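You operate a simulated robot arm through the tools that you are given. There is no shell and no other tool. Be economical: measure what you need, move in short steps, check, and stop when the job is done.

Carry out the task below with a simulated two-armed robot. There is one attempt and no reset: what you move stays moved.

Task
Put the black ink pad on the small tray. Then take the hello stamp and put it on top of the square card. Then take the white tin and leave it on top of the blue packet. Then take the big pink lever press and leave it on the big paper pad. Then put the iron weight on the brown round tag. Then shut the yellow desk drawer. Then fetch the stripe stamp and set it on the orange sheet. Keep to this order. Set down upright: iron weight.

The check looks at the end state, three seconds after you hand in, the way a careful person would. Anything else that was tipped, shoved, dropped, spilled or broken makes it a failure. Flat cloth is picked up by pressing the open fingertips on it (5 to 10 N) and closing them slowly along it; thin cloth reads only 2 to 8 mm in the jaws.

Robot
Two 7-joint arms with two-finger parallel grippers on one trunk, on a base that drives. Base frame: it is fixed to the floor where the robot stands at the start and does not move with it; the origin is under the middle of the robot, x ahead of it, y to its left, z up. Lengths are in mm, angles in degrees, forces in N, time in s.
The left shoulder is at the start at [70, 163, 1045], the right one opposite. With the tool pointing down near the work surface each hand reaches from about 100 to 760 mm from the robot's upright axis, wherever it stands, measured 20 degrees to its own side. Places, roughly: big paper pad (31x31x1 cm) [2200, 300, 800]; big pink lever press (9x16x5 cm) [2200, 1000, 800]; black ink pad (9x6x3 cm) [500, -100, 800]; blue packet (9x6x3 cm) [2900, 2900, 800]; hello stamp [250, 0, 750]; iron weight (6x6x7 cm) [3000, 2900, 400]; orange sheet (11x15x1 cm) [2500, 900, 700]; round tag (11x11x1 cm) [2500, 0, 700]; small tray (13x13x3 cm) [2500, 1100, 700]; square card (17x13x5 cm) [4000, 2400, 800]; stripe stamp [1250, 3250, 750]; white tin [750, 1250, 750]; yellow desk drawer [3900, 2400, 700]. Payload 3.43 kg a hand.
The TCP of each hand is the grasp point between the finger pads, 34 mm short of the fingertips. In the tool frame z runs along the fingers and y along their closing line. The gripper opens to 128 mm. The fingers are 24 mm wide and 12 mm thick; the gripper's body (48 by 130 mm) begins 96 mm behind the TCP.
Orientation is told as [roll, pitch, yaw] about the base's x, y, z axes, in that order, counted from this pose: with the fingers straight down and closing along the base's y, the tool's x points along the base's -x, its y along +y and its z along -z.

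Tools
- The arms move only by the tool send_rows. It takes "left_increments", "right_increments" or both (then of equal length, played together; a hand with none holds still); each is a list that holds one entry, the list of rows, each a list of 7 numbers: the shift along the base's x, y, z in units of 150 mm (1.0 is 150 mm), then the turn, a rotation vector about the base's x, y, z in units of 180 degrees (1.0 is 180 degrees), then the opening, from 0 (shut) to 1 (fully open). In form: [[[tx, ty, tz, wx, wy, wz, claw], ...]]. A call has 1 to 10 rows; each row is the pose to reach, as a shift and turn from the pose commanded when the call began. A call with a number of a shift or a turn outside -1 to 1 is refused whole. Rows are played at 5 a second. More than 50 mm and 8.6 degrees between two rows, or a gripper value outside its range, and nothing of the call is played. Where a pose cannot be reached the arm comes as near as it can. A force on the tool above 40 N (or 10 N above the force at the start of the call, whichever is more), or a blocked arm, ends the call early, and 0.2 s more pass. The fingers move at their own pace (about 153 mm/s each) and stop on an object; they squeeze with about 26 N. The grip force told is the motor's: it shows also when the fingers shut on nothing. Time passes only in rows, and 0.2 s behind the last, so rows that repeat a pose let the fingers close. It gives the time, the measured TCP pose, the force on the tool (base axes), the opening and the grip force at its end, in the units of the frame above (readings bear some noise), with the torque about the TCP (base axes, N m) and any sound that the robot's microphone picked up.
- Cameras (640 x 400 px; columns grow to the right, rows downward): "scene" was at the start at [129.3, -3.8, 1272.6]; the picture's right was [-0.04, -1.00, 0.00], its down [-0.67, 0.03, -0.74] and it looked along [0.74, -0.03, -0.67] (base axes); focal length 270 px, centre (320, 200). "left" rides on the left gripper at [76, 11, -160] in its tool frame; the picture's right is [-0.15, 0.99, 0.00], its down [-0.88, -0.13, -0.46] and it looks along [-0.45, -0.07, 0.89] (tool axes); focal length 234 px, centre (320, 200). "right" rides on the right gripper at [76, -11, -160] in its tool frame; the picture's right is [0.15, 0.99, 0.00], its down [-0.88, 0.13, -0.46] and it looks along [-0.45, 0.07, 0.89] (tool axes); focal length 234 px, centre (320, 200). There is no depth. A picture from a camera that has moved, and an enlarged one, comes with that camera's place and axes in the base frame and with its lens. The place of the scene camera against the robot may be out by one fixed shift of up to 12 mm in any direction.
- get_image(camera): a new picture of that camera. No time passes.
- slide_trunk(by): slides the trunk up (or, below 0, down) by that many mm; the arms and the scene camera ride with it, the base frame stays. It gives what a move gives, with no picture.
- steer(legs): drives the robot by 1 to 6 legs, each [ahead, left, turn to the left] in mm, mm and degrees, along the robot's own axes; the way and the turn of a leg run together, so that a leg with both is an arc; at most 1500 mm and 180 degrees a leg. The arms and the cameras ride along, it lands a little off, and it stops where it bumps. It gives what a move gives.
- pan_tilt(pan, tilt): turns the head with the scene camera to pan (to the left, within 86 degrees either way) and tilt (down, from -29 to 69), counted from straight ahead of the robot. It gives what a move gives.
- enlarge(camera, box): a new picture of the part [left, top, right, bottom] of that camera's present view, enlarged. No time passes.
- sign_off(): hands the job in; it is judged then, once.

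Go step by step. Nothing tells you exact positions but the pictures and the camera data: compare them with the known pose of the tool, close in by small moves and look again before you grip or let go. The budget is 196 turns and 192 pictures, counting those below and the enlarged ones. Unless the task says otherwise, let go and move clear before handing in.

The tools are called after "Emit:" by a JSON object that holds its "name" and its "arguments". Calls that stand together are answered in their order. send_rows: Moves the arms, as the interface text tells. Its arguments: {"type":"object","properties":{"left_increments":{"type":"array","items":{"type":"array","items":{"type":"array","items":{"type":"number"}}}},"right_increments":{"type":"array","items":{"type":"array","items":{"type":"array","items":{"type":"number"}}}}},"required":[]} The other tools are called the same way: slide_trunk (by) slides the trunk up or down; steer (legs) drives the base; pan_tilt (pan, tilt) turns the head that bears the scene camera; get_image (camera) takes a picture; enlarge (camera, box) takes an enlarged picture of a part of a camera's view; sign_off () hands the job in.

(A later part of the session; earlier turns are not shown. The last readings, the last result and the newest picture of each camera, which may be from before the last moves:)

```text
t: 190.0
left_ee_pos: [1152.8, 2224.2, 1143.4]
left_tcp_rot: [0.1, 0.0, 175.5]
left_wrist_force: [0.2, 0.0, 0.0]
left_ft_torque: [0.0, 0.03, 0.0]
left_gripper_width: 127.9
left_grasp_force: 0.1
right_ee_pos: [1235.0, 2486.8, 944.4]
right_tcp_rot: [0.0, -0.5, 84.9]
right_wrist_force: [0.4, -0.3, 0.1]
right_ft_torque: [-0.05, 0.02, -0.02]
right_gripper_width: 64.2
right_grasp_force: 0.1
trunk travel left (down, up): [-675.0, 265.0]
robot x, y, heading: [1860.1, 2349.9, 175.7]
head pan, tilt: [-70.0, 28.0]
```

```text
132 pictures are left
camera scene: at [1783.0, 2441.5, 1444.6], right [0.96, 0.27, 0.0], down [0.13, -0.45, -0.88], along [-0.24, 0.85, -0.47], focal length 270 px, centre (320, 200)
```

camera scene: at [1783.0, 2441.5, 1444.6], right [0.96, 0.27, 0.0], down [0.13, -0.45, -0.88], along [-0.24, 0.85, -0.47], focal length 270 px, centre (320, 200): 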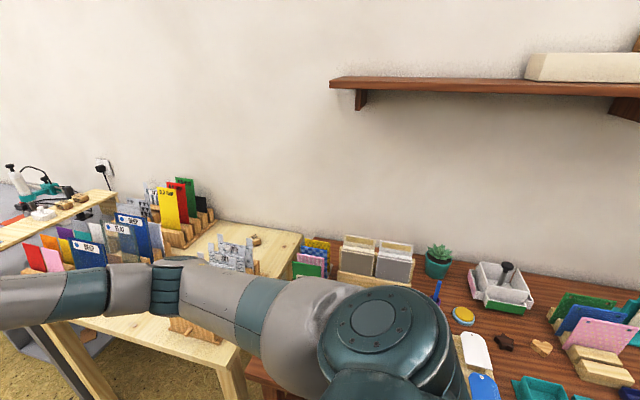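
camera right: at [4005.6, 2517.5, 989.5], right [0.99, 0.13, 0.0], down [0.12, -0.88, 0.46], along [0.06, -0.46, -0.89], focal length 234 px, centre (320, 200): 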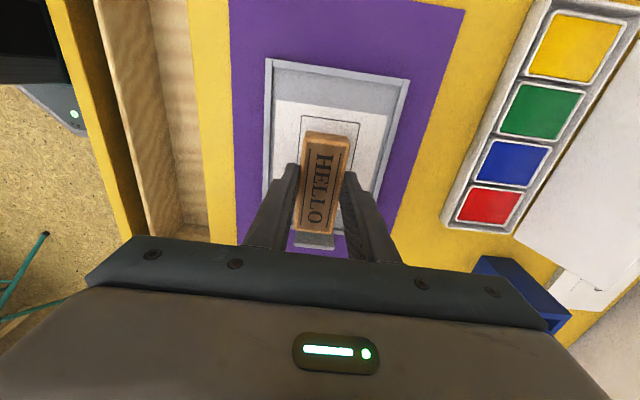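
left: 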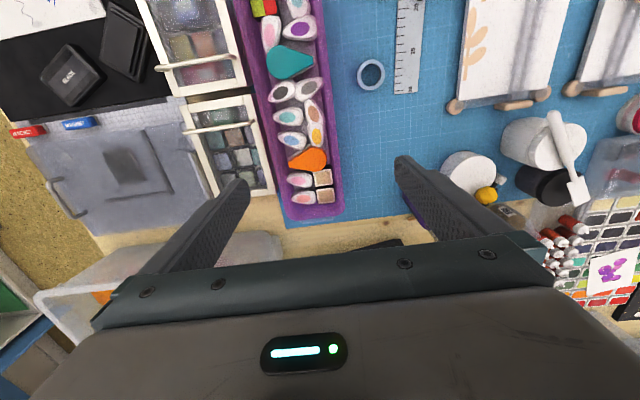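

Emit:
{"name": "steer", "arguments": {"legs": [[0, 120, 0], [920, 0, 0], [0, 0, 94]]}}

Emit:
{"name": "pan_tilt", "arguments": {"pan": 0, "tilt": 35}}

Emit:
{"name": "get_image", "arguments": {"camera": "scene"}}

```text
t: 199.6
left_ee_pos: [1089.0, 1596.9, 1143.2]
left_tcp_rot: [0.0, 0.0, -92.7]
left_wrist_force: [0.0, -0.1, 0.7]
left_ft_torque: [0.01, -0.01, 0.03]
left_gripper_width: 128.0
left_grasp_force: 0.0
right_ee_pos: [824.1, 1671.0, 945.3]
right_tcp_rot: [0.0, -0.6, 176.7]
right_wrist_force: [0.1, 0.4, 0.4]
right_ft_torque: [-0.02, -0.01, 0.01]
right_gripper_width: 64.2
right_grasp_force: 0.1
trunk travel left (down, up): [-675.0, 265.0]
robot x, y, heading: [940.9, 2305.4, -92.1]
head pan, tilt: [-70.0, 28.0]
```

```text
t: 201.0
left_ee_pos: [1089.1, 1597.4, 1143.5]
left_tcp_rot: [0.0, 0.0, -92.7]
left_wrist_force: [-0.6, -0.9, -0.2]
left_ft_torque: [-0.02, -0.03, 0.02]
left_gripper_width: 127.8
left_grasp_force: 0.0
right_ee_pos: [823.3, 1671.4, 944.5]
right_tcp_rot: [0.0, -0.6, 176.7]
right_wrist_force: [0.4, -0.4, -0.1]
right_ft_torque: [0.02, -0.01, 0.03]
right_gripper_width: 63.9
right_grasp_force: 0.0
trunk travel left (down, up): [-675.0, 265.0]
robot x, y, heading: [942.6, 2302.5, -92.7]
head pan, tilt: [0.0, 35.0]
```

```text
131 pictures are left
camera scene: at [931.4, 2164.7, 1433.6], right [-1.0, 0.04, 0.0], down [0.02, 0.57, -0.82], along [-0.03, -0.82, -0.57], focal length 270 px, centre (320, 200)
```

scene: 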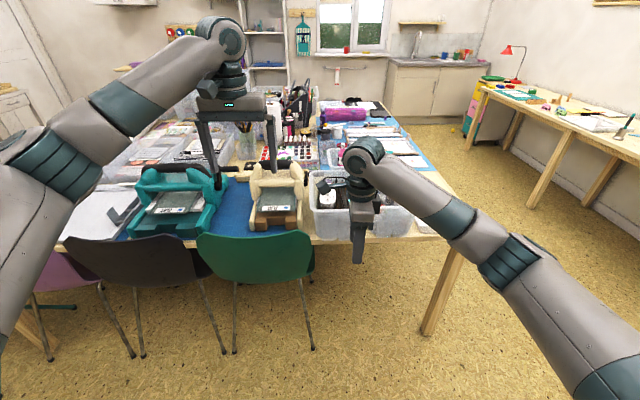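

Emit:
{"name": "send_rows", "arguments": {"right_increments": [[[-0.3, 0.1, 0, 0, 0, 0, 0.5], [-0.6, 0.2, 0, 0, 0, 0, 0.5], [-0.9, 0.3, 0.05, 0, 0, 0, 0.5], [-1, 0.4, 0.3, 0, 0, 0, 0.5]]]}}

Emit:
{"name": "enlarge", "arguments": {"camera": "scene", "box": [240, 100, 480, 260]}}

```text
t: 202.0
left_ee_pos: [1089.1, 1599.4, 1144.2]
left_tcp_rot: [0.0, 0.0, -92.8]
left_wrist_force: [0.1, 0.2, 0.5]
left_ft_torque: [0.01, -0.01, -0.01]
left_gripper_width: 127.9
left_grasp_force: 0.1
right_ee_pos: [678.4, 1737.1, 989.9]
right_tcp_rot: [0.0, -0.6, 176.8]
right_wrist_force: [-0.9, 0.9, 0.2]
right_ft_torque: [0.0, 0.0, 0.05]
right_gripper_width: 64.0
right_grasp_force: 0.0
trunk travel left (down, up): [-675.0, 265.0]
robot x, y, heading: [944.5, 2303.6, -92.5]
head pan, tilt: [0.0, 35.0]
```

```text
2.50 times, centred on (360, 180) of scene
camera zoom: at [931.7, 2166.3, 1433.7], right [-1.0, 0.04, 0.0], down [0.02, 0.57, -0.82], along [-0.03, -0.82, -0.57], focal length 675 px, centre (220, 250)
```

zoom: 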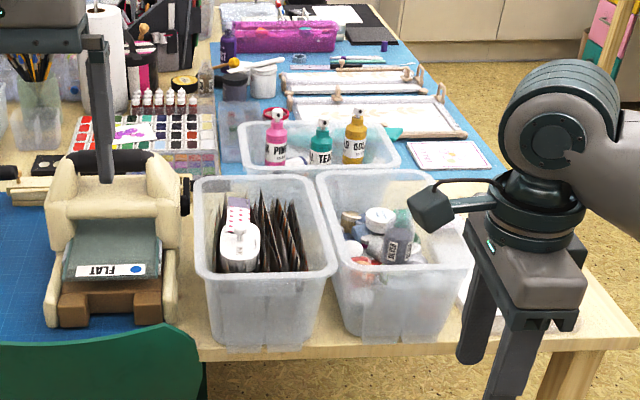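

Emit:
{"name": "enlarge", "arguments": {"camera": "scene", "box": [310, 140, 430, 240]}}

```text
4.00 times, centred on (370, 190) of scene
camera zoom: at [931.7, 2166.3, 1433.7], right [-1.0, 0.04, 0.0], down [0.02, 0.57, -0.82], along [-0.03, -0.82, -0.57], focal length 1080 px, centre (120, 240)
```

zoom: 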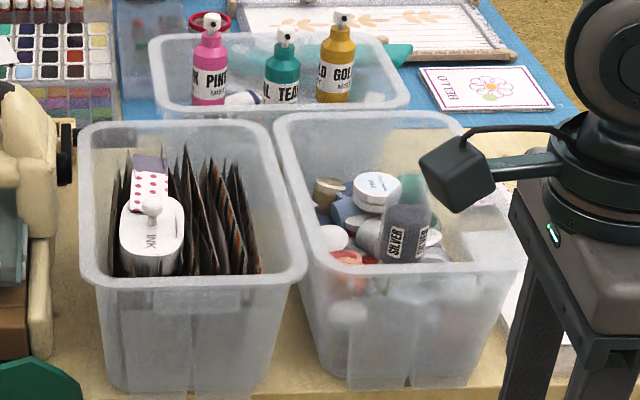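

The white-lidded round tin seems to sit on the pile in the right clear bin (≈(627,1214)). I'll raise the right hand and drive closer to look from above.

Emit:
{"name": "send_rows", "arguments": {"right_increments": [[[0, 0, 0.3, 0, 0, 0, 0.5], [0, 0, 0.6, 0, 0, 0, 0.5]]]}}

Emit:
{"name": "steer", "arguments": {"legs": [[0, -125, 2], [405, 0, 0]]}}

Emit:
{"name": "get_image", "arguments": {"camera": "right"}}

Emit:
{"name": "pan_tilt", "arguments": {"pan": -10, "tilt": 45}}

Emit:
{"name": "get_image", "arguments": {"camera": "scene"}}

```text
t: 202.6
left_ee_pos: [1088.5, 1599.4, 1144.4]
left_tcp_rot: [0.0, -0.2, -92.6]
left_wrist_force: [-0.5, -0.4, -0.3]
left_ft_torque: [-0.02, 0.02, -0.01]
left_gripper_width: 128.1
left_grasp_force: 0.0
right_ee_pos: [678.1, 1733.0, 1081.2]
right_tcp_rot: [0.0, -0.8, 176.7]
right_wrist_force: [-0.5, 0.2, -0.2]
right_ft_torque: [0.0, 0.05, 0.0]
right_gripper_width: 64.0
right_grasp_force: 0.0
trunk travel left (down, up): [-675.0, 265.0]
robot x, y, heading: [945.9, 2303.2, -92.4]
head pan, tilt: [0.0, 35.0]
```

```text
t: 206.1
left_ee_pos: [992.3, 1190.8, 1143.5]
left_tcp_rot: [0.0, -0.1, -90.3]
left_wrist_force: [0.1, 0.0, 0.2]
left_ft_torque: [0.0, -0.01, -0.02]
left_gripper_width: 128.0
left_grasp_force: 0.0
right_ee_pos: [575.2, 1307.4, 1081.9]
right_tcp_rot: [-0.1, -0.6, 179.1]
right_wrist_force: [1.0, 0.4, 0.7]
right_ft_torque: [0.05, 0.0, 0.02]
right_gripper_width: 63.7
right_grasp_force: 0.0
trunk travel left (down, up): [-675.0, 265.0]
robot x, y, heading: [814.0, 1887.9, -90.0]
head pan, tilt: [0.0, 35.0]
```

```text
128 pictures are left
camera right: at [651.8, 1316.1, 1238.7], right [0.13, -0.99, 0.0], down [-0.88, -0.12, 0.47], along [-0.46, -0.06, -0.89], focal length 234 px, centre (320, 200)
```

right: 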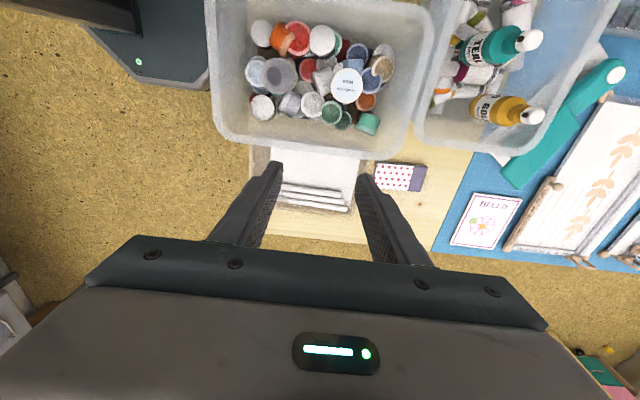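

```text
t: 206.8
left_ee_pos: [993.8, 1189.0, 1144.1]
left_tcp_rot: [-0.1, -0.1, -90.3]
left_wrist_force: [-0.4, 0.1, -0.1]
left_ft_torque: [0.0, 0.0, -0.02]
left_gripper_width: 127.9
left_grasp_force: 0.0
right_ee_pos: [575.8, 1305.6, 1081.6]
right_tcp_rot: [0.0, -0.7, 179.0]
right_wrist_force: [0.3, -1.0, -0.4]
right_ft_torque: [0.0, -0.02, 0.0]
right_gripper_width: 64.0
right_grasp_force: 0.1
trunk travel left (down, up): [-675.0, 265.0]
robot x, y, heading: [815.7, 1886.9, -90.1]
head pan, tilt: [-10.0, 45.0]
```

```text
127 pictures are left
camera scene: at [797.5, 1757.6, 1418.7], right [-0.98, 0.17, 0.0], down [0.12, 0.7, -0.71], along [-0.12, -0.7, -0.71], focal length 270 px, centre (320, 200)
```

scene: 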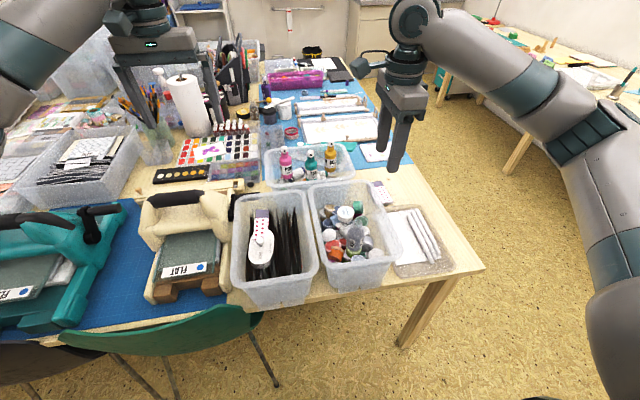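

Emit:
{"name": "enlarge", "arguments": {"camera": "right", "box": [200, 0, 440, 150]}}

Emit:
{"name": "enlarge", "arguments": {"camera": "scene", "box": [290, 170, 410, 290]}}

```text
2.67 times, centred on (320, 75) of right
camera zoom: at [651.8, 1315.6, 1238.4], right [0.13, -0.99, 0.0], down [-0.88, -0.12, 0.47], along [-0.46, -0.06, -0.89], focal length 624 px, centre (320, 533)
```

zoom: 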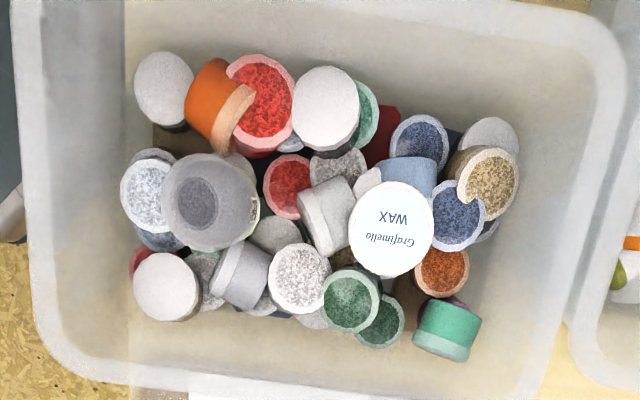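

```text
3.33 times, centred on (350, 230) of scene
camera zoom: at [797.5, 1757.6, 1418.7], right [-0.98, 0.17, 0.0], down [0.12, 0.7, -0.71], along [-0.12, -0.7, -0.71], focal length 900 px, centre (220, 100)
```

zoom: 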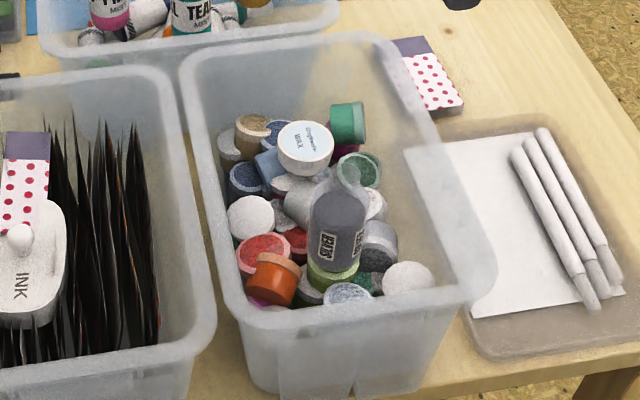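

The white tin ("WAX" lid) tops the pile at about (647,1278), lid z≈870. Moving the right hand above it for a close view.

Emit:
{"name": "send_rows", "arguments": {"right_increments": [[[0.12, -0.05, -0.2, 0, 0, 0, 0.7], [0.24, -0.1, -0.4, 0, 0, 0, 0.7], [0.36, -0.15, -0.6, 0, 0, 0, 0.7], [0.48, -0.19, -0.8, 0, 0, 0, 0.7]]]}}

Emit:
{"name": "enlarge", "arguments": {"camera": "right", "box": [220, 60, 420, 260]}}

Emit:
{"name": "enlarge", "arguments": {"camera": "scene", "box": [290, 140, 410, 260]}}

```text
t: 207.8
left_ee_pos: [992.4, 1187.5, 1143.1]
left_tcp_rot: [0.0, 0.0, -90.2]
left_wrist_force: [0.5, 0.0, 0.6]
left_ft_torque: [0.0, -0.01, -0.01]
left_gripper_width: 127.9
left_grasp_force: 0.1
right_ee_pos: [647.2, 1278.9, 961.7]
right_tcp_rot: [0.0, -0.6, 179.1]
right_wrist_force: [1.2, -1.0, -0.3]
right_ft_torque: [0.03, 0.01, -0.02]
right_gripper_width: 89.5
right_grasp_force: 0.0
trunk travel left (down, up): [-675.0, 265.0]
robot x, y, heading: [813.7, 1886.2, -90.1]
head pan, tilt: [-10.0, 45.0]
```

```text
2.00 times, centred on (320, 160) of right
camera zoom: at [723.4, 1288.4, 1120.3], right [0.13, -0.99, 0.0], down [-0.88, -0.12, 0.47], along [-0.46, -0.06, -0.89], focal length 468 px, centre (320, 280)
```

zoom: 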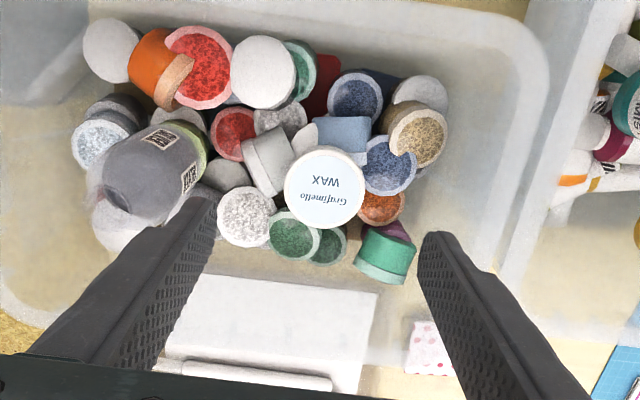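

```text
3.33 times, centred on (350, 200) of scene
camera zoom: at [797.9, 1756.8, 1418.7], right [-0.98, 0.17, 0.0], down [0.12, 0.7, -0.71], along [-0.12, -0.7, -0.71], focal length 900 px, centre (220, 200)
```

zoom: 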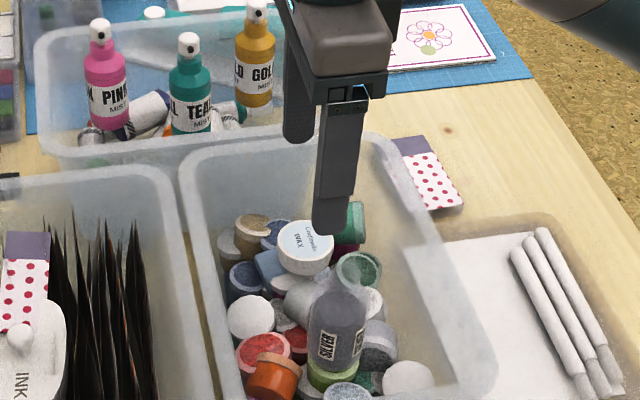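

Emit:
{"name": "send_rows", "arguments": {"right_increments": [[[0, -0.01, -0.2, 0, 0, 0.022, 0.53], [0, -0.015, -0.4, 0, 0, 0.044, 0.53], [0, -0.015, -0.5, 0, 0, 0.044, 0.53], [0, -0.015, -0.55, 0, 0, 0.044, 0.53], [0, -0.015, -0.57, 0, 0, 0.044, 0.53], [0, -0.015, -0.59, 0, 0, 0.044, 0.53]]]}}

Emit:
{"name": "enlarge", "arguments": {"camera": "right", "box": [220, 100, 420, 260]}}

Emit:
{"name": "enlarge", "arguments": {"camera": "scene", "box": [290, 140, 410, 260]}}

```text
t: 209.2
left_ee_pos: [992.5, 1190.1, 1143.4]
left_tcp_rot: [0.1, 0.0, -90.3]
left_wrist_force: [-0.2, 0.0, 0.2]
left_ft_torque: [0.01, -0.03, -0.02]
left_gripper_width: 128.1
left_grasp_force: 0.0
right_ee_pos: [647.4, 1277.8, 871.7]
right_tcp_rot: [0.0, -0.7, -173.0]
right_wrist_force: [0.5, 0.4, 0.0]
right_ft_torque: [0.0, -0.01, 0.04]
right_gripper_width: 67.7
right_grasp_force: 0.0
trunk travel left (down, up): [-675.0, 265.0]
robot x, y, heading: [814.8, 1886.6, -90.1]
head pan, tilt: [-10.0, 45.0]
```

```text
2.50 times, centred on (320, 180) of right
camera zoom: at [721.9, 1296.9, 1030.7], right [0.27, -0.96, 0.0], down [-0.85, -0.24, 0.46], along [-0.45, -0.12, -0.89], focal length 585 px, centre (320, 250)
```

zoom: 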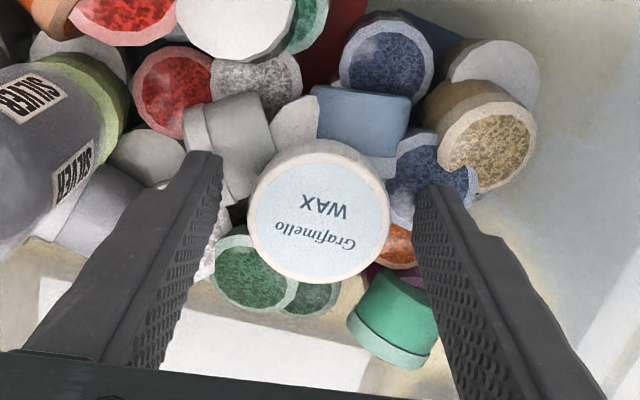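

```text
3.33 times, centred on (350, 200) of scene
camera zoom: at [797.4, 1758.0, 1418.8], right [-0.98, 0.17, 0.0], down [0.12, 0.7, -0.71], along [-0.12, -0.7, -0.71], focal length 900 px, centre (220, 200)
```

zoom: 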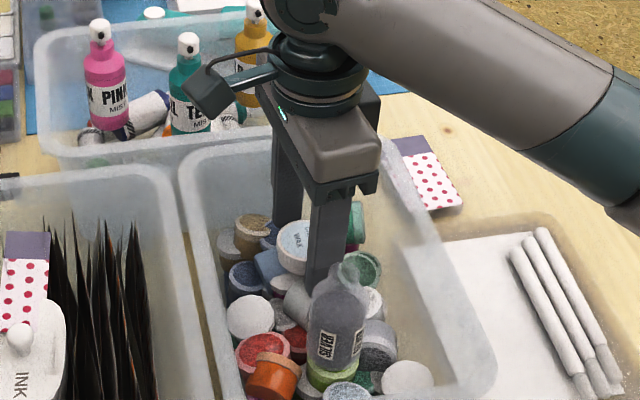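

Emit:
{"name": "send_rows", "arguments": {"right_increments": [[[0, 0, 0, 0, 0, 0, 0.45], [0, 0, 0, 0, 0, 0, 0.36], [0, 0, 0, 0, 0, 0, 0.27], [0, 0, 0, 0, 0, 0, 0.25], [0, 0, 0, 0, 0, 0, 0.25]]]}}

Emit:
{"name": "enlarge", "arguments": {"camera": "right", "box": [220, 100, 420, 260]}}

```text
t: 210.4
left_ee_pos: [992.8, 1190.8, 1143.1]
left_tcp_rot: [0.0, 0.1, -90.2]
left_wrist_force: [1.3, 0.6, 0.0]
left_ft_torque: [0.03, -0.02, -0.01]
left_gripper_width: 128.1
left_grasp_force: 0.0
right_ee_pos: [648.2, 1277.1, 872.3]
right_tcp_rot: [0.0, -0.6, -172.9]
right_wrist_force: [0.4, 0.0, 0.6]
right_ft_torque: [0.0, 0.02, 0.0]
right_gripper_width: 44.5
right_grasp_force: 26.1
trunk travel left (down, up): [-675.0, 265.0]
robot x, y, heading: [811.6, 1887.2, -89.6]
head pan, tilt: [-10.0, 45.0]
```

```text
2.50 times, centred on (320, 180) of right
camera zoom: at [722.0, 1296.9, 1030.7], right [0.27, -0.96, 0.0], down [-0.85, -0.24, 0.47], along [-0.45, -0.12, -0.89], focal length 585 px, centre (320, 250)
```

zoom: 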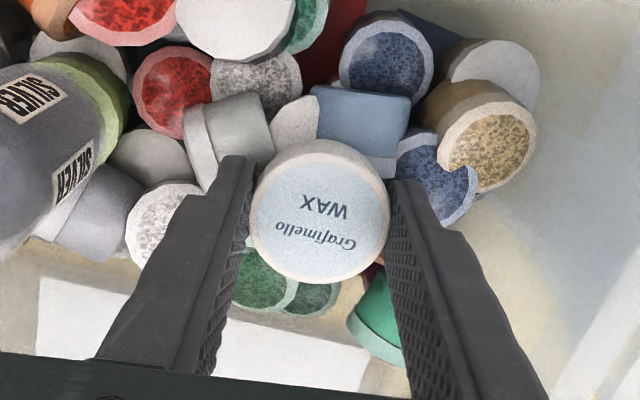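

Gripped at 44.5 mm. Lifting straight up and checking the tin and the bin.

Emit:
{"name": "send_rows", "arguments": {"right_increments": [[[0, 0, 0.1, 0, 0, 0, 0.25], [0, 0, 0.25, 0, 0, 0, 0.25], [0, 0, 0.5, 0, 0, 0, 0.25], [0, 0, 0.75, 0, 0, 0, 0.25], [0, 0, 1.0, 0, 0, 0, 0.25]]]}}

Emit:
{"name": "get_image", "arguments": {"camera": "right"}}

Emit:
{"name": "get_image", "arguments": {"camera": "scene"}}

```text
t: 211.6
left_ee_pos: [992.5, 1190.6, 1144.1]
left_tcp_rot: [0.0, -0.1, -90.3]
left_wrist_force: [-0.2, 0.0, -0.4]
left_ft_torque: [-0.02, -0.02, 0.01]
left_gripper_width: 128.0
left_grasp_force: 0.0
right_ee_pos: [647.9, 1277.7, 1022.2]
right_tcp_rot: [0.0, -0.6, -173.0]
right_wrist_force: [1.2, 0.3, 0.1]
right_ft_torque: [0.01, 0.0, -0.01]
right_gripper_width: 44.4
right_grasp_force: 26.0
trunk travel left (down, up): [-675.0, 265.0]
robot x, y, heading: [816.5, 1892.1, -89.9]
head pan, tilt: [-10.0, 45.0]
```

```text
119 pictures are left
camera right: at [722.3, 1298.0, 1180.7], right [0.27, -0.96, 0.0], down [-0.85, -0.24, 0.47], along [-0.45, -0.12, -0.89], focal length 234 px, centre (320, 200)
```

right: 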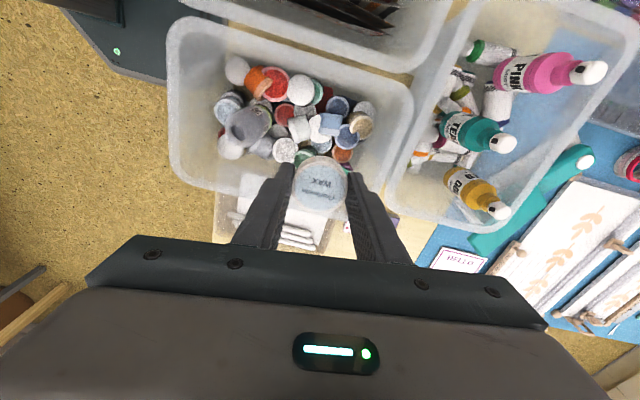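

```text
118 pictures are left
camera scene: at [797.8, 1758.7, 1418.7], right [-0.98, 0.17, 0.0], down [0.12, 0.7, -0.71], along [-0.12, -0.7, -0.71], focal length 270 px, centre (320, 200)
```

scene: 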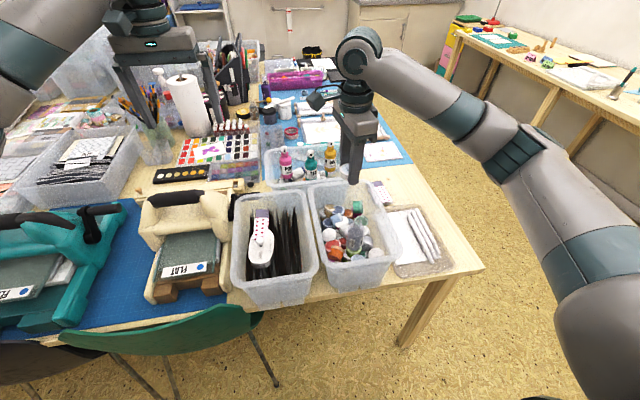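

Tin is held and the bin looks undisturbed. Driving back into the aisle and on to the brown desk with the blue packet.

Emit:
{"name": "steer", "arguments": {"legs": [[-370, 0, 0], [0, 0, 90], [1500, 0, 0], [330, 0, 0], [0, 0, 90]]}}

Emit:
{"name": "pan_tilt", "arguments": {"pan": -10, "tilt": 35}}

Emit:
{"name": "get_image", "arguments": {"camera": "scene"}}

```text
t: 230.0
left_ee_pos: [2448.2, 2891.9, 1143.3]
left_tcp_rot: [-0.1, 0.0, 86.4]
left_wrist_force: [-0.9, 0.2, 0.3]
left_ft_torque: [-0.03, 0.0, -0.03]
left_gripper_width: 128.0
left_grasp_force: 0.0
right_ee_pos: [2785.8, 2784.5, 1022.6]
right_tcp_rot: [-0.1, -0.6, 3.6]
right_wrist_force: [0.3, 0.0, -0.5]
right_ft_torque: [0.01, -0.01, -0.01]
right_gripper_width: 44.2
right_grasp_force: 25.8
trunk travel left (down, up): [-675.0, 265.0]
robot x, y, heading: [2582.8, 2182.0, 86.6]
head pan, tilt: [-10.0, 45.0]
```

```text
t: 230.7
left_ee_pos: [2447.9, 2891.1, 1143.3]
left_tcp_rot: [0.0, 0.0, 86.4]
left_wrist_force: [0.1, -0.8, -1.2]
left_ft_torque: [0.03, 0.0, 0.0]
left_gripper_width: 128.1
left_grasp_force: 0.0
right_ee_pos: [2786.6, 2784.9, 1022.0]
right_tcp_rot: [0.0, -0.7, 3.7]
right_wrist_force: [-0.1, 0.1, 0.6]
right_ft_torque: [0.01, -0.01, 0.02]
right_gripper_width: 44.3
right_grasp_force: 25.7
trunk travel left (down, up): [-675.0, 265.0]
robot x, y, heading: [2582.4, 2184.3, 86.6]
head pan, tilt: [-10.0, 35.0]
```

```text
117 pictures are left
camera scene: at [2602.3, 2319.9, 1433.5], right [0.97, -0.23, 0.0], down [-0.13, -0.56, -0.82], along [0.19, 0.8, -0.57], focal length 270 px, centre (320, 200)
```

scene: 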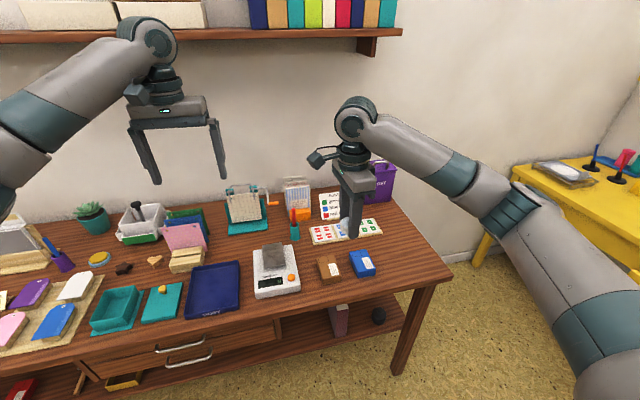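

Emit:
{"name": "enlarge", "arguments": {"camera": "scene", "box": [300, 220, 420, 340]}}

Emit:
{"name": "send_rows", "arguments": {"right_increments": [[[0.15, 0.1, -0.12, 0, 0, 0, 0.25], [0.3, 0.2, -0.25, 0, 0, 0, 0.25], [0.45, 0.3, -0.38, 0, 0, 0, 0.25], [0.55, 0.45, -0.5, 0, 0, 0, 0.25], [0.55, 0.5, -0.6, 0, 0, 0, 0.25]]]}}

Emit:
{"name": "get_image", "arguments": {"camera": "right"}}

```text
3.33 times, centred on (360, 280) of scene
camera zoom: at [2602.3, 2319.9, 1433.5], right [0.97, -0.23, 0.0], down [-0.13, -0.56, -0.82], along [0.19, 0.8, -0.57], focal length 900 px, centre (187, -67)
```

zoom: 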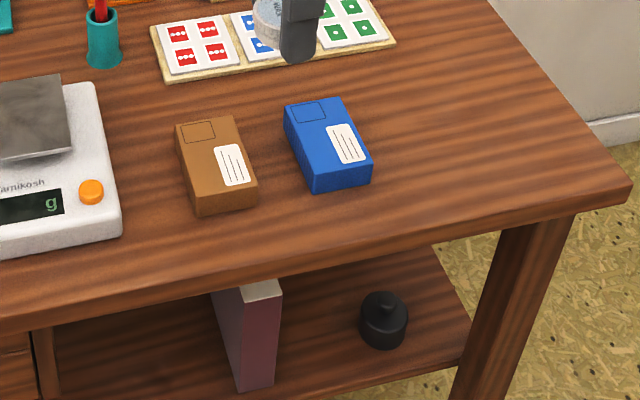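

```text
t: 231.9
left_ee_pos: [2448.0, 2891.3, 1143.3]
left_tcp_rot: [0.1, 0.1, 86.5]
left_wrist_force: [0.3, 0.2, 0.2]
left_ft_torque: [0.02, 0.0, 0.0]
left_gripper_width: 127.9
left_grasp_force: 0.0
right_ee_pos: [2866.4, 2858.6, 931.6]
right_tcp_rot: [0.0, -0.6, 3.7]
right_wrist_force: [-1.0, -0.3, 0.7]
right_ft_torque: [-0.02, 0.0, 0.01]
right_gripper_width: 44.5
right_grasp_force: 26.3
trunk travel left (down, up): [-675.0, 265.0]
robot x, y, heading: [2584.3, 2186.4, 86.6]
head pan, tilt: [-10.0, 35.0]
```

```text
115 pictures are left
camera right: at [2788.6, 2841.1, 1090.7], right [-0.21, 0.98, 0.0], down [0.87, 0.19, 0.46], along [0.45, 0.1, -0.89], focal length 234 px, centre (320, 200)
```

right: 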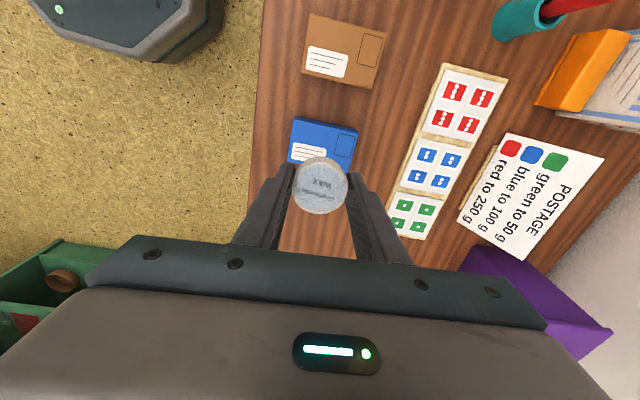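

Blue packet centre ≈(2864,2862). Aligning and lowering the tin toward it.

Emit:
{"name": "send_rows", "arguments": {"right_increments": [[[0, 0.02, -0.2, 0, 0, 0, 0.25], [0, 0.02, -0.4, 0, 0, 0, 0.25], [0, 0.02, -0.5, 0, 0, 0, 0.25]]]}}

Emit:
{"name": "get_image", "arguments": {"camera": "right"}}

Emit:
{"name": "enlarge", "arguments": {"camera": "scene", "box": [300, 190, 420, 310]}}

```text
t: 232.7
left_ee_pos: [2447.8, 2891.3, 1144.5]
left_tcp_rot: [0.0, 0.1, 86.4]
left_wrist_force: [-0.1, -0.1, -0.8]
left_ft_torque: [-0.02, 0.0, -0.01]
left_gripper_width: 127.9
left_grasp_force: 0.1
right_ee_pos: [2868.5, 2862.1, 857.3]
right_tcp_rot: [0.1, -0.5, 3.6]
right_wrist_force: [0.3, -0.5, -0.1]
right_ft_torque: [-0.03, 0.02, 0.01]
right_gripper_width: 44.4
right_grasp_force: 26.1
trunk travel left (down, up): [-675.0, 265.0]
robot x, y, heading: [2584.2, 2181.6, 86.7]
head pan, tilt: [-10.0, 35.0]
```

```text
114 pictures are left
camera right: at [2791.3, 2844.9, 1015.9], right [-0.21, 0.98, 0.0], down [0.87, 0.19, 0.46], along [0.45, 0.1, -0.89], focal length 234 px, centre (320, 200)
```

right: 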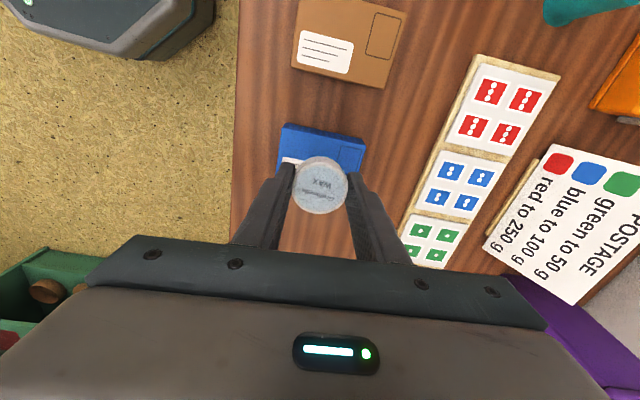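

```text
3.33 times, centred on (360, 250) of scene
camera zoom: at [2602.3, 2319.9, 1433.6], right [0.97, -0.23, 0.0], down [-0.13, -0.56, -0.82], along [0.19, 0.8, -0.57], focal length 900 px, centre (187, 33)
```

zoom: 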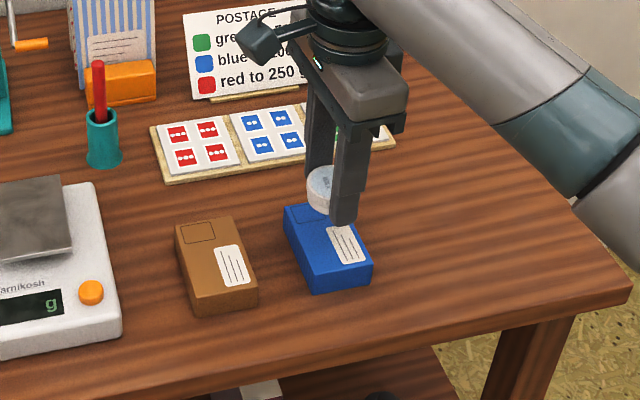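

Emit:
{"name": "send_rows", "arguments": {"right_increments": [[[-0.01, -0.01, -0.1, 0, 0, 0, 0.25], [-0.015, -0.01, -0.16, 0, 0, 0, 0.25], [-0.015, -0.01, -0.19, 0, 0, 0, 0.25], [-0.015, -0.01, -0.21, 0, 0, 0, 0.25], [-0.015, -0.01, -0.23, 0, 0, 0, 0.25], [-0.015, -0.01, -0.25, 0, 0, 0, 0.25]]]}}

Emit:
{"name": "enlarge", "arguments": {"camera": "scene", "box": [320, 210, 400, 290]}}

```text
t: 234.1
left_ee_pos: [2447.8, 2892.0, 1142.3]
left_tcp_rot: [0.0, 0.0, 86.5]
left_wrist_force: [-0.7, 0.6, -0.3]
left_ft_torque: [0.03, 0.02, 0.02]
left_gripper_width: 128.2
left_grasp_force: 0.2
right_ee_pos: [2868.1, 2860.2, 819.8]
right_tcp_rot: [0.0, -0.6, 3.8]
right_wrist_force: [-0.4, -1.0, -0.3]
right_ft_torque: [-0.02, 0.05, 0.01]
right_gripper_width: 44.3
right_grasp_force: 25.6
trunk travel left (down, up): [-675.0, 265.0]
robot x, y, heading: [2581.3, 2187.2, 86.5]
head pan, tilt: [-10.0, 35.0]
```

```text
5.00 times, centred on (360, 250) of scene
camera zoom: at [2602.4, 2319.9, 1433.6], right [0.97, -0.23, 0.0], down [-0.13, -0.56, -0.82], along [0.19, 0.8, -0.57], focal length 1350 px, centre (120, -50)
```

zoom: 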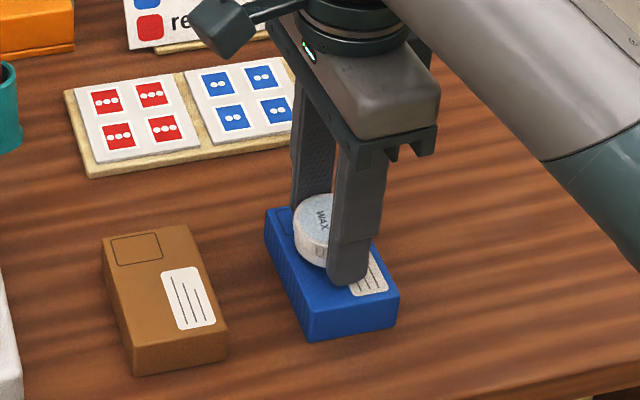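

Emit:
{"name": "send_rows", "arguments": {"right_increments": [[[0.02, -0.01, -0.02, 0, 0, 0, 0.25], [0.025, -0.02, -0.04, 0, 0, 0, 0.25], [0.025, -0.02, -0.06, 0, 0, 0, 0.25], [0.025, -0.02, -0.08, 0, 0, 0, 0.25], [0.025, -0.02, -0.1, 0, 0, 0, 0.25], [0.025, -0.02, -0.12, 0, 0, 0, 0.25]]]}}

Emit:
{"name": "enlarge", "arguments": {"camera": "scene", "box": [320, 210, 400, 290]}}

Emit:
{"name": "get_image", "arguments": {"camera": "right"}}

```text
t: 235.3
left_ee_pos: [2448.6, 2889.2, 1145.3]
left_tcp_rot: [-0.1, 0.0, 86.3]
left_wrist_force: [0.6, 0.1, 0.0]
left_ft_torque: [-0.02, 0.02, 0.0]
left_gripper_width: 128.1
left_grasp_force: 0.1
right_ee_pos: [2872.5, 2860.8, 814.5]
right_tcp_rot: [0.7, -0.6, 3.7]
right_wrist_force: [-1.2, -8.8, 24.2]
right_ft_torque: [-0.94, 0.11, 0.06]
right_gripper_width: 44.5
right_grasp_force: 26.1
trunk travel left (down, up): [-675.0, 265.0]
robot x, y, heading: [2586.6, 2185.6, 86.5]
head pan, tilt: [-10.0, 35.0]
stopped in row 6 (right hand): the force on the tool passed its limit at 44 N (the readings are from after the stop); the commanded pose is now the measured one
```

```text
5.00 times, centred on (360, 250) of scene
camera zoom: at [2601.6, 2317.7, 1433.8], right [0.97, -0.23, 0.0], down [-0.13, -0.56, -0.82], along [0.19, 0.8, -0.57], focal length 1350 px, centre (120, -50)
```

zoom: 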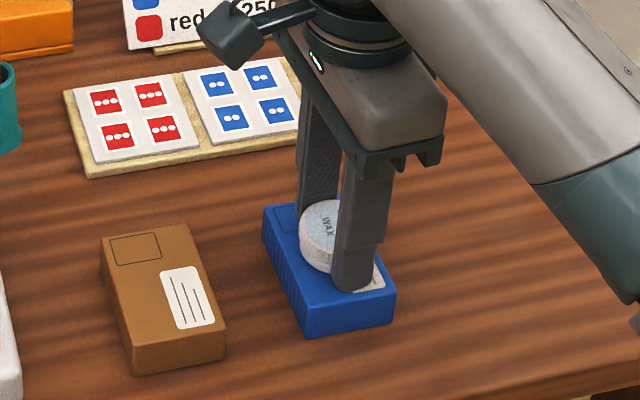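

```text
110 pictures are left
camera right: at [2794.3, 2840.7, 972.0], right [-0.21, 0.98, 0.01], down [0.87, 0.18, 0.47], along [0.45, 0.11, -0.88], focal length 234 px, centre (320, 200)
```

right: 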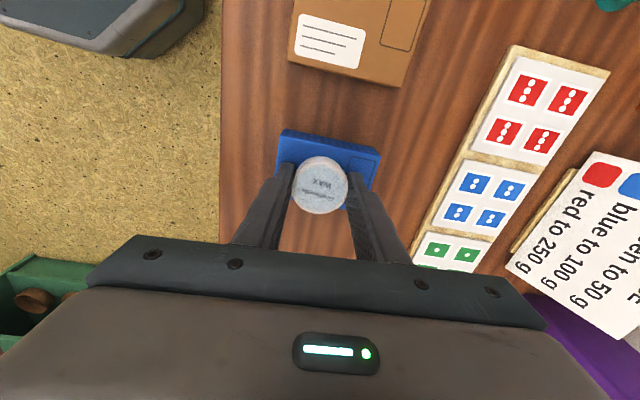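

The tin touches the packet. I'll ease up, recentre 4 mm, set down lightly and open.

Emit:
{"name": "send_rows", "arguments": {"right_increments": [[[0, 0, 0.03, 0, 0, 0, 0.25], [-0.03, 0, 0.03, 0, 0, 0, 0.25], [-0.03, 0, 0.015, 0, 0, 0, 0.25], [-0.03, 0, 0.012, 0, 0, 0, 0.25]]]}}

Emit:
{"name": "enlarge", "arguments": {"camera": "scene", "box": [320, 210, 400, 290]}}

```text
t: 236.3
left_ee_pos: [2448.2, 2890.5, 1145.0]
left_tcp_rot: [-0.1, -0.2, 86.3]
left_wrist_force: [0.3, 0.5, -0.2]
left_ft_torque: [0.03, 0.01, 0.02]
left_gripper_width: 128.2
left_grasp_force: 0.0
right_ee_pos: [2869.4, 2858.6, 813.9]
right_tcp_rot: [0.5, -0.7, 3.6]
right_wrist_force: [4.4, 0.4, 16.1]
right_ft_torque: [-0.4, -0.11, 0.08]
right_gripper_width: 44.5
right_grasp_force: 25.7
trunk travel left (down, up): [-675.0, 265.0]
robot x, y, heading: [2585.9, 2181.4, 86.8]
head pan, tilt: [-10.0, 35.0]
```

```text
5.00 times, centred on (360, 250) of scene
camera zoom: at [2602.1, 2317.8, 1433.9], right [0.97, -0.23, 0.0], down [-0.13, -0.56, -0.82], along [0.19, 0.8, -0.57], focal length 1350 px, centre (120, -50)
```

zoom: 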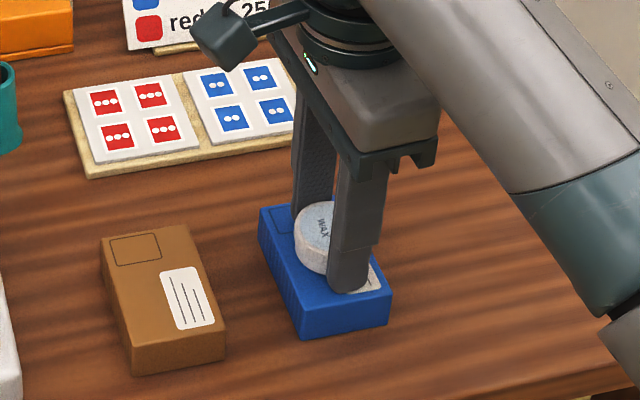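

Emit:
{"name": "send_rows", "arguments": {"right_increments": [[[0, 0, 0.012, 0, 0, 0, 0.25], [0, 0, 0.012, 0, 0, 0, 0.4], [0, 0, 0.012, 0, 0, 0, 0.5], [0, 0, 0.1, 0, 0, 0, 0.5], [0, 0, 0.35, 0, 0, 0, 0.5], [0, 0, 0.65, 0, 0, 0, 0.5], [0, 0, 0.95, 0, 0, 0, 0.5]]]}}

Emit:
{"name": "enlarge", "arguments": {"camera": "scene", "box": [300, 200, 420, 320]}}

Emit:
{"name": "get_image", "arguments": {"camera": "right"}}

```text
t: 237.9
left_ee_pos: [2447.0, 2891.1, 1144.6]
left_tcp_rot: [0.0, -0.2, 86.5]
left_wrist_force: [0.2, -0.4, -0.3]
left_ft_torque: [-0.02, -0.04, -0.03]
left_gripper_width: 128.0
left_grasp_force: 0.0
right_ee_pos: [2866.8, 2860.5, 955.5]
right_tcp_rot: [0.4, -0.7, 3.6]
right_wrist_force: [-0.3, 0.1, -0.4]
right_ft_torque: [0.03, 0.0, 0.01]
right_gripper_width: 63.9
right_grasp_force: 0.2
trunk travel left (down, up): [-675.0, 265.0]
robot x, y, heading: [2584.4, 2181.5, 86.7]
head pan, tilt: [-10.0, 35.0]
```

```text
3.33 times, centred on (360, 260) of scene
camera zoom: at [2601.9, 2318.9, 1433.6], right [0.97, -0.23, 0.0], down [-0.13, -0.56, -0.82], along [0.19, 0.8, -0.57], focal length 900 px, centre (187, 0)
```

zoom: 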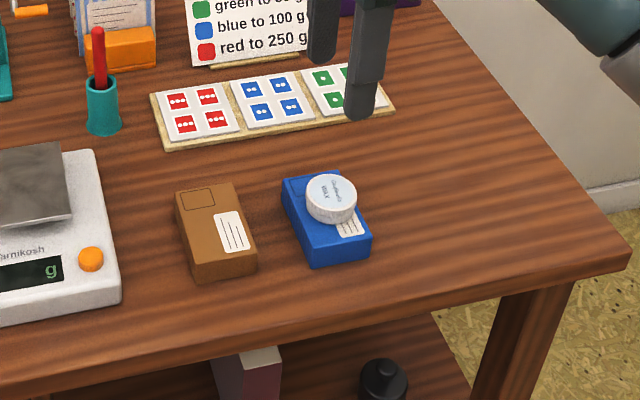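

```text
107 pictures are left
camera right: at [2789.4, 2841.8, 1113.2], right [-0.21, 0.98, 0.01], down [0.87, 0.18, 0.47], along [0.46, 0.1, -0.88], focal length 234 px, centre (320, 200)
```

right: 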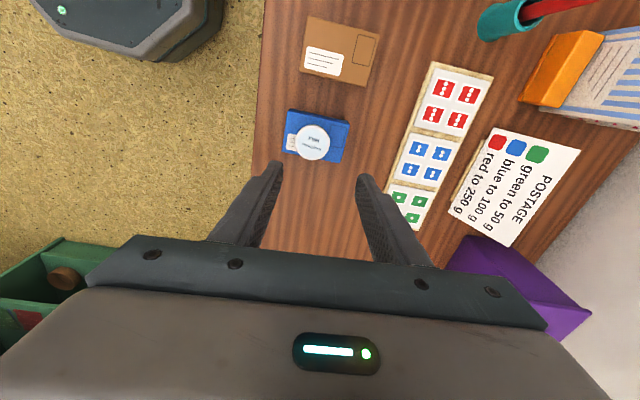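

The tin lies flat on the blue packet. Next the pink lever press; I'll drive back to the far bench and check how close I can get under it.

Emit:
{"name": "steer", "arguments": {"legs": [[0, -600, 0], [-450, 0, 0], [0, 0, 93], [0, 1000, 0]]}}

Emit:
{"name": "pan_tilt", "arguments": {"pan": 0, "tilt": 55}}

Emit:
{"name": "get_image", "arguments": {"camera": "scene"}}

```text
t: 252.3
left_ee_pos: [2448.8, 546.2, 1143.0]
left_tcp_rot: [-0.1, 0.0, 178.8]
left_wrist_force: [0.3, -0.7, 0.1]
left_ft_torque: [0.0, -0.01, -0.01]
left_gripper_width: 128.1
left_grasp_force: 0.1
right_ee_pos: [2460.8, 965.2, 953.8]
right_tcp_rot: [0.4, -0.8, 96.1]
right_wrist_force: [0.6, 0.0, 0.1]
right_ft_torque: [0.05, 0.0, 0.02]
right_gripper_width: 64.1
right_grasp_force: 0.0
trunk travel left (down, up): [-675.0, 265.0]
robot x, y, heading: [3149.2, 711.8, 179.3]
head pan, tilt: [-10.0, 35.0]
```

```text
t: 253.2
left_ee_pos: [2447.9, 545.5, 1143.8]
left_tcp_rot: [0.0, 0.0, 178.9]
left_wrist_force: [0.5, -0.8, 0.1]
left_ft_torque: [0.01, 0.0, 0.01]
left_gripper_width: 127.9
left_grasp_force: 0.0
right_ee_pos: [2460.2, 965.3, 954.3]
right_tcp_rot: [0.3, -0.5, 96.1]
right_wrist_force: [0.3, -0.8, -0.6]
right_ft_torque: [-0.03, 0.01, -0.01]
right_gripper_width: 63.9
right_grasp_force: 0.0
trunk travel left (down, up): [-675.0, 265.0]
robot x, y, heading: [3150.8, 713.5, 179.2]
head pan, tilt: [0.0, 55.0]
```

```text
106 pictures are left
camera scene: at [3022.3, 713.3, 1405.4], right [0.02, 1.0, 0.0], down [0.82, -0.01, -0.57], along [-0.57, 0.01, -0.82], focal length 270 px, centre (320, 200)
```

scene: 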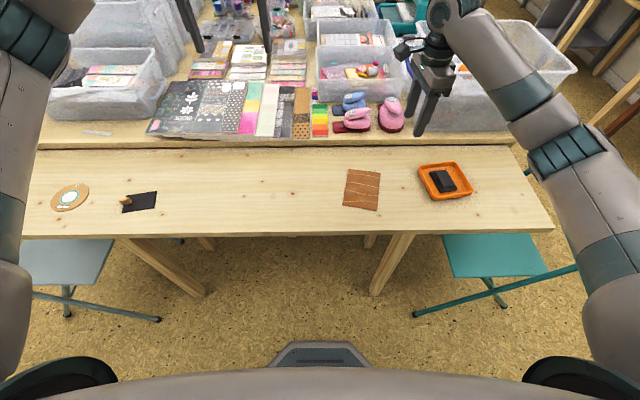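

Emit:
{"name": "enlarge", "arguments": {"camera": "scene", "box": [290, 70, 450, 170]}}

Emit:
{"name": "steer", "arguments": {"legs": [[0, 40, 1], [240, 0, 0]]}}

Emit:
{"name": "get_image", "arguments": {"camera": "right"}}

```text
4.00 times, centred on (370, 120) of scene
camera zoom: at [3022.3, 713.3, 1405.4], right [0.02, 1.0, 0.0], down [0.82, -0.01, -0.57], along [-0.57, 0.01, -0.82], focal length 1080 px, centre (120, 520)
```

zoom: 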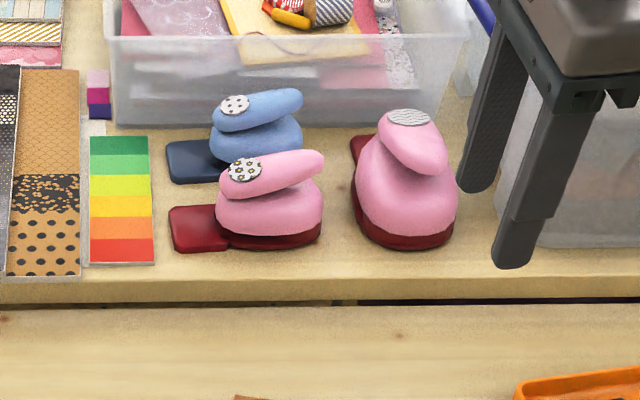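

```text
t: 255.4
left_ee_pos: [2210.6, 497.4, 1142.8]
left_tcp_rot: [0.1, -0.1, 179.5]
left_wrist_force: [0.5, 0.0, -0.3]
left_ft_torque: [-0.03, 0.0, -0.01]
left_gripper_width: 128.1
left_grasp_force: 0.0
right_ee_pos: [2217.0, 918.8, 955.6]
right_tcp_rot: [0.4, -0.7, 96.8]
right_wrist_force: [-0.2, 1.0, 0.3]
right_ft_torque: [-0.03, 0.0, -0.01]
right_gripper_width: 64.0
right_grasp_force: 0.1
trunk travel left (down, up): [-675.0, 265.0]
robot x, y, heading: [2909.6, 671.4, 179.9]
head pan, tilt: [0.0, 55.0]
```

```text
104 pictures are left
camera right: at [2238.1, 841.1, 1113.0], right [-0.97, -0.26, 0.01], down [-0.23, 0.85, 0.47], along [-0.13, 0.45, -0.88], focal length 234 px, centre (320, 200)
```

right: 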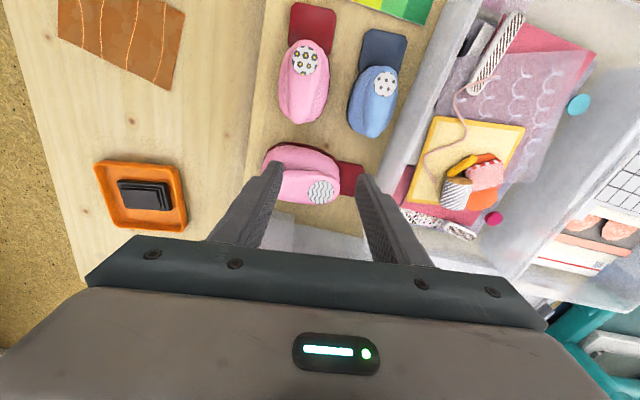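

The press lies with its long axis along x, about x 2130–2290, centre y≈970, close to a clear bin on its +y side. I'll check that gap closely.

Emit:
{"name": "enlarge", "arguments": {"camera": "right", "box": [230, 120, 410, 260]}}

Emit:
{"name": "pan_tilt", "arguments": {"pan": -25, "tilt": 45}}

Emit:
{"name": "get_image", "arguments": {"camera": "scene"}}

```text
2.86 times, centred on (320, 190) of right
camera zoom: at [2238.1, 841.1, 1113.0], right [-0.97, -0.26, 0.01], down [-0.23, 0.85, 0.47], along [-0.13, 0.45, -0.88], focal length 669 px, centre (320, 229)
```

zoom: 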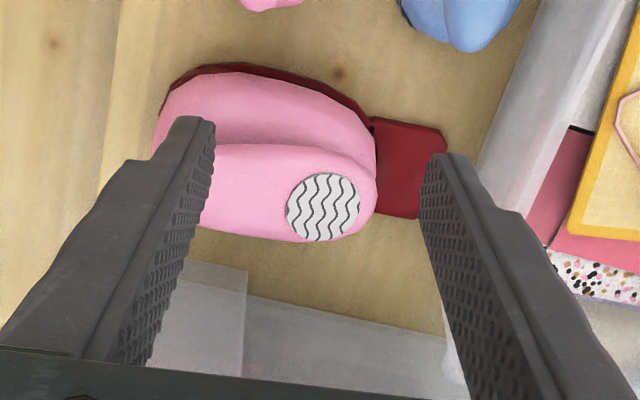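

```text
t: 256.3
left_ee_pos: [2210.0, 496.9, 1143.8]
left_tcp_rot: [0.0, -0.2, 179.5]
left_wrist_force: [0.4, 0.1, -0.2]
left_ft_torque: [0.02, 0.02, -0.01]
left_gripper_width: 127.9
left_grasp_force: 0.1
right_ee_pos: [2218.0, 917.9, 954.8]
right_tcp_rot: [0.5, -0.7, 96.7]
right_wrist_force: [-0.1, -0.4, -0.7]
right_ft_torque: [0.02, 0.02, -0.01]
right_gripper_width: 64.0
right_grasp_force: 0.0
trunk travel left (down, up): [-675.0, 265.0]
robot x, y, heading: [2904.9, 671.0, 179.9]
head pan, tilt: [-25.0, 45.0]
```

```text
102 pictures are left
camera scene: at [2781.1, 705.9, 1418.8], right [0.43, 0.91, 0.0], down [0.64, -0.3, -0.71], along [-0.64, 0.3, -0.71], focal length 270 px, centre (320, 200)
```

scene: 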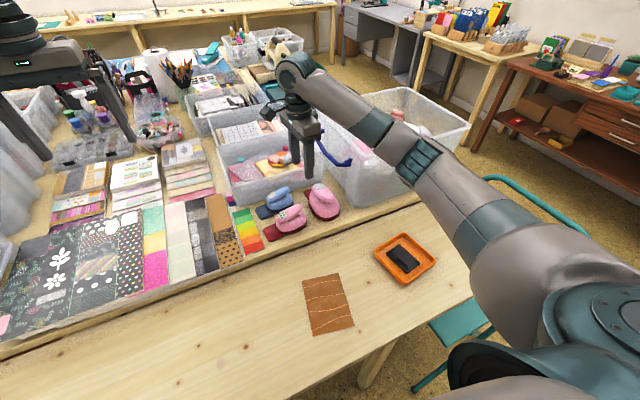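

Emit:
{"name": "enlarge", "arguments": {"camera": "scene", "box": [260, 120, 420, 240]}}

```text
3.33 times, centred on (340, 180) of scene
camera zoom: at [2781.1, 705.9, 1418.8], right [0.43, 0.91, 0.0], down [0.64, -0.3, -0.71], along [-0.64, 0.3, -0.71], focal length 900 px, centre (253, 267)
```

zoom: 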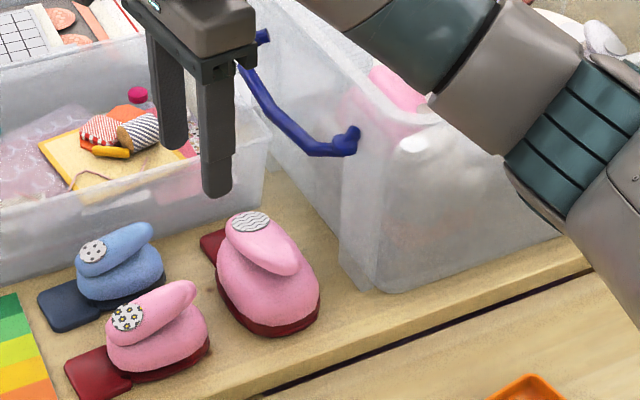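

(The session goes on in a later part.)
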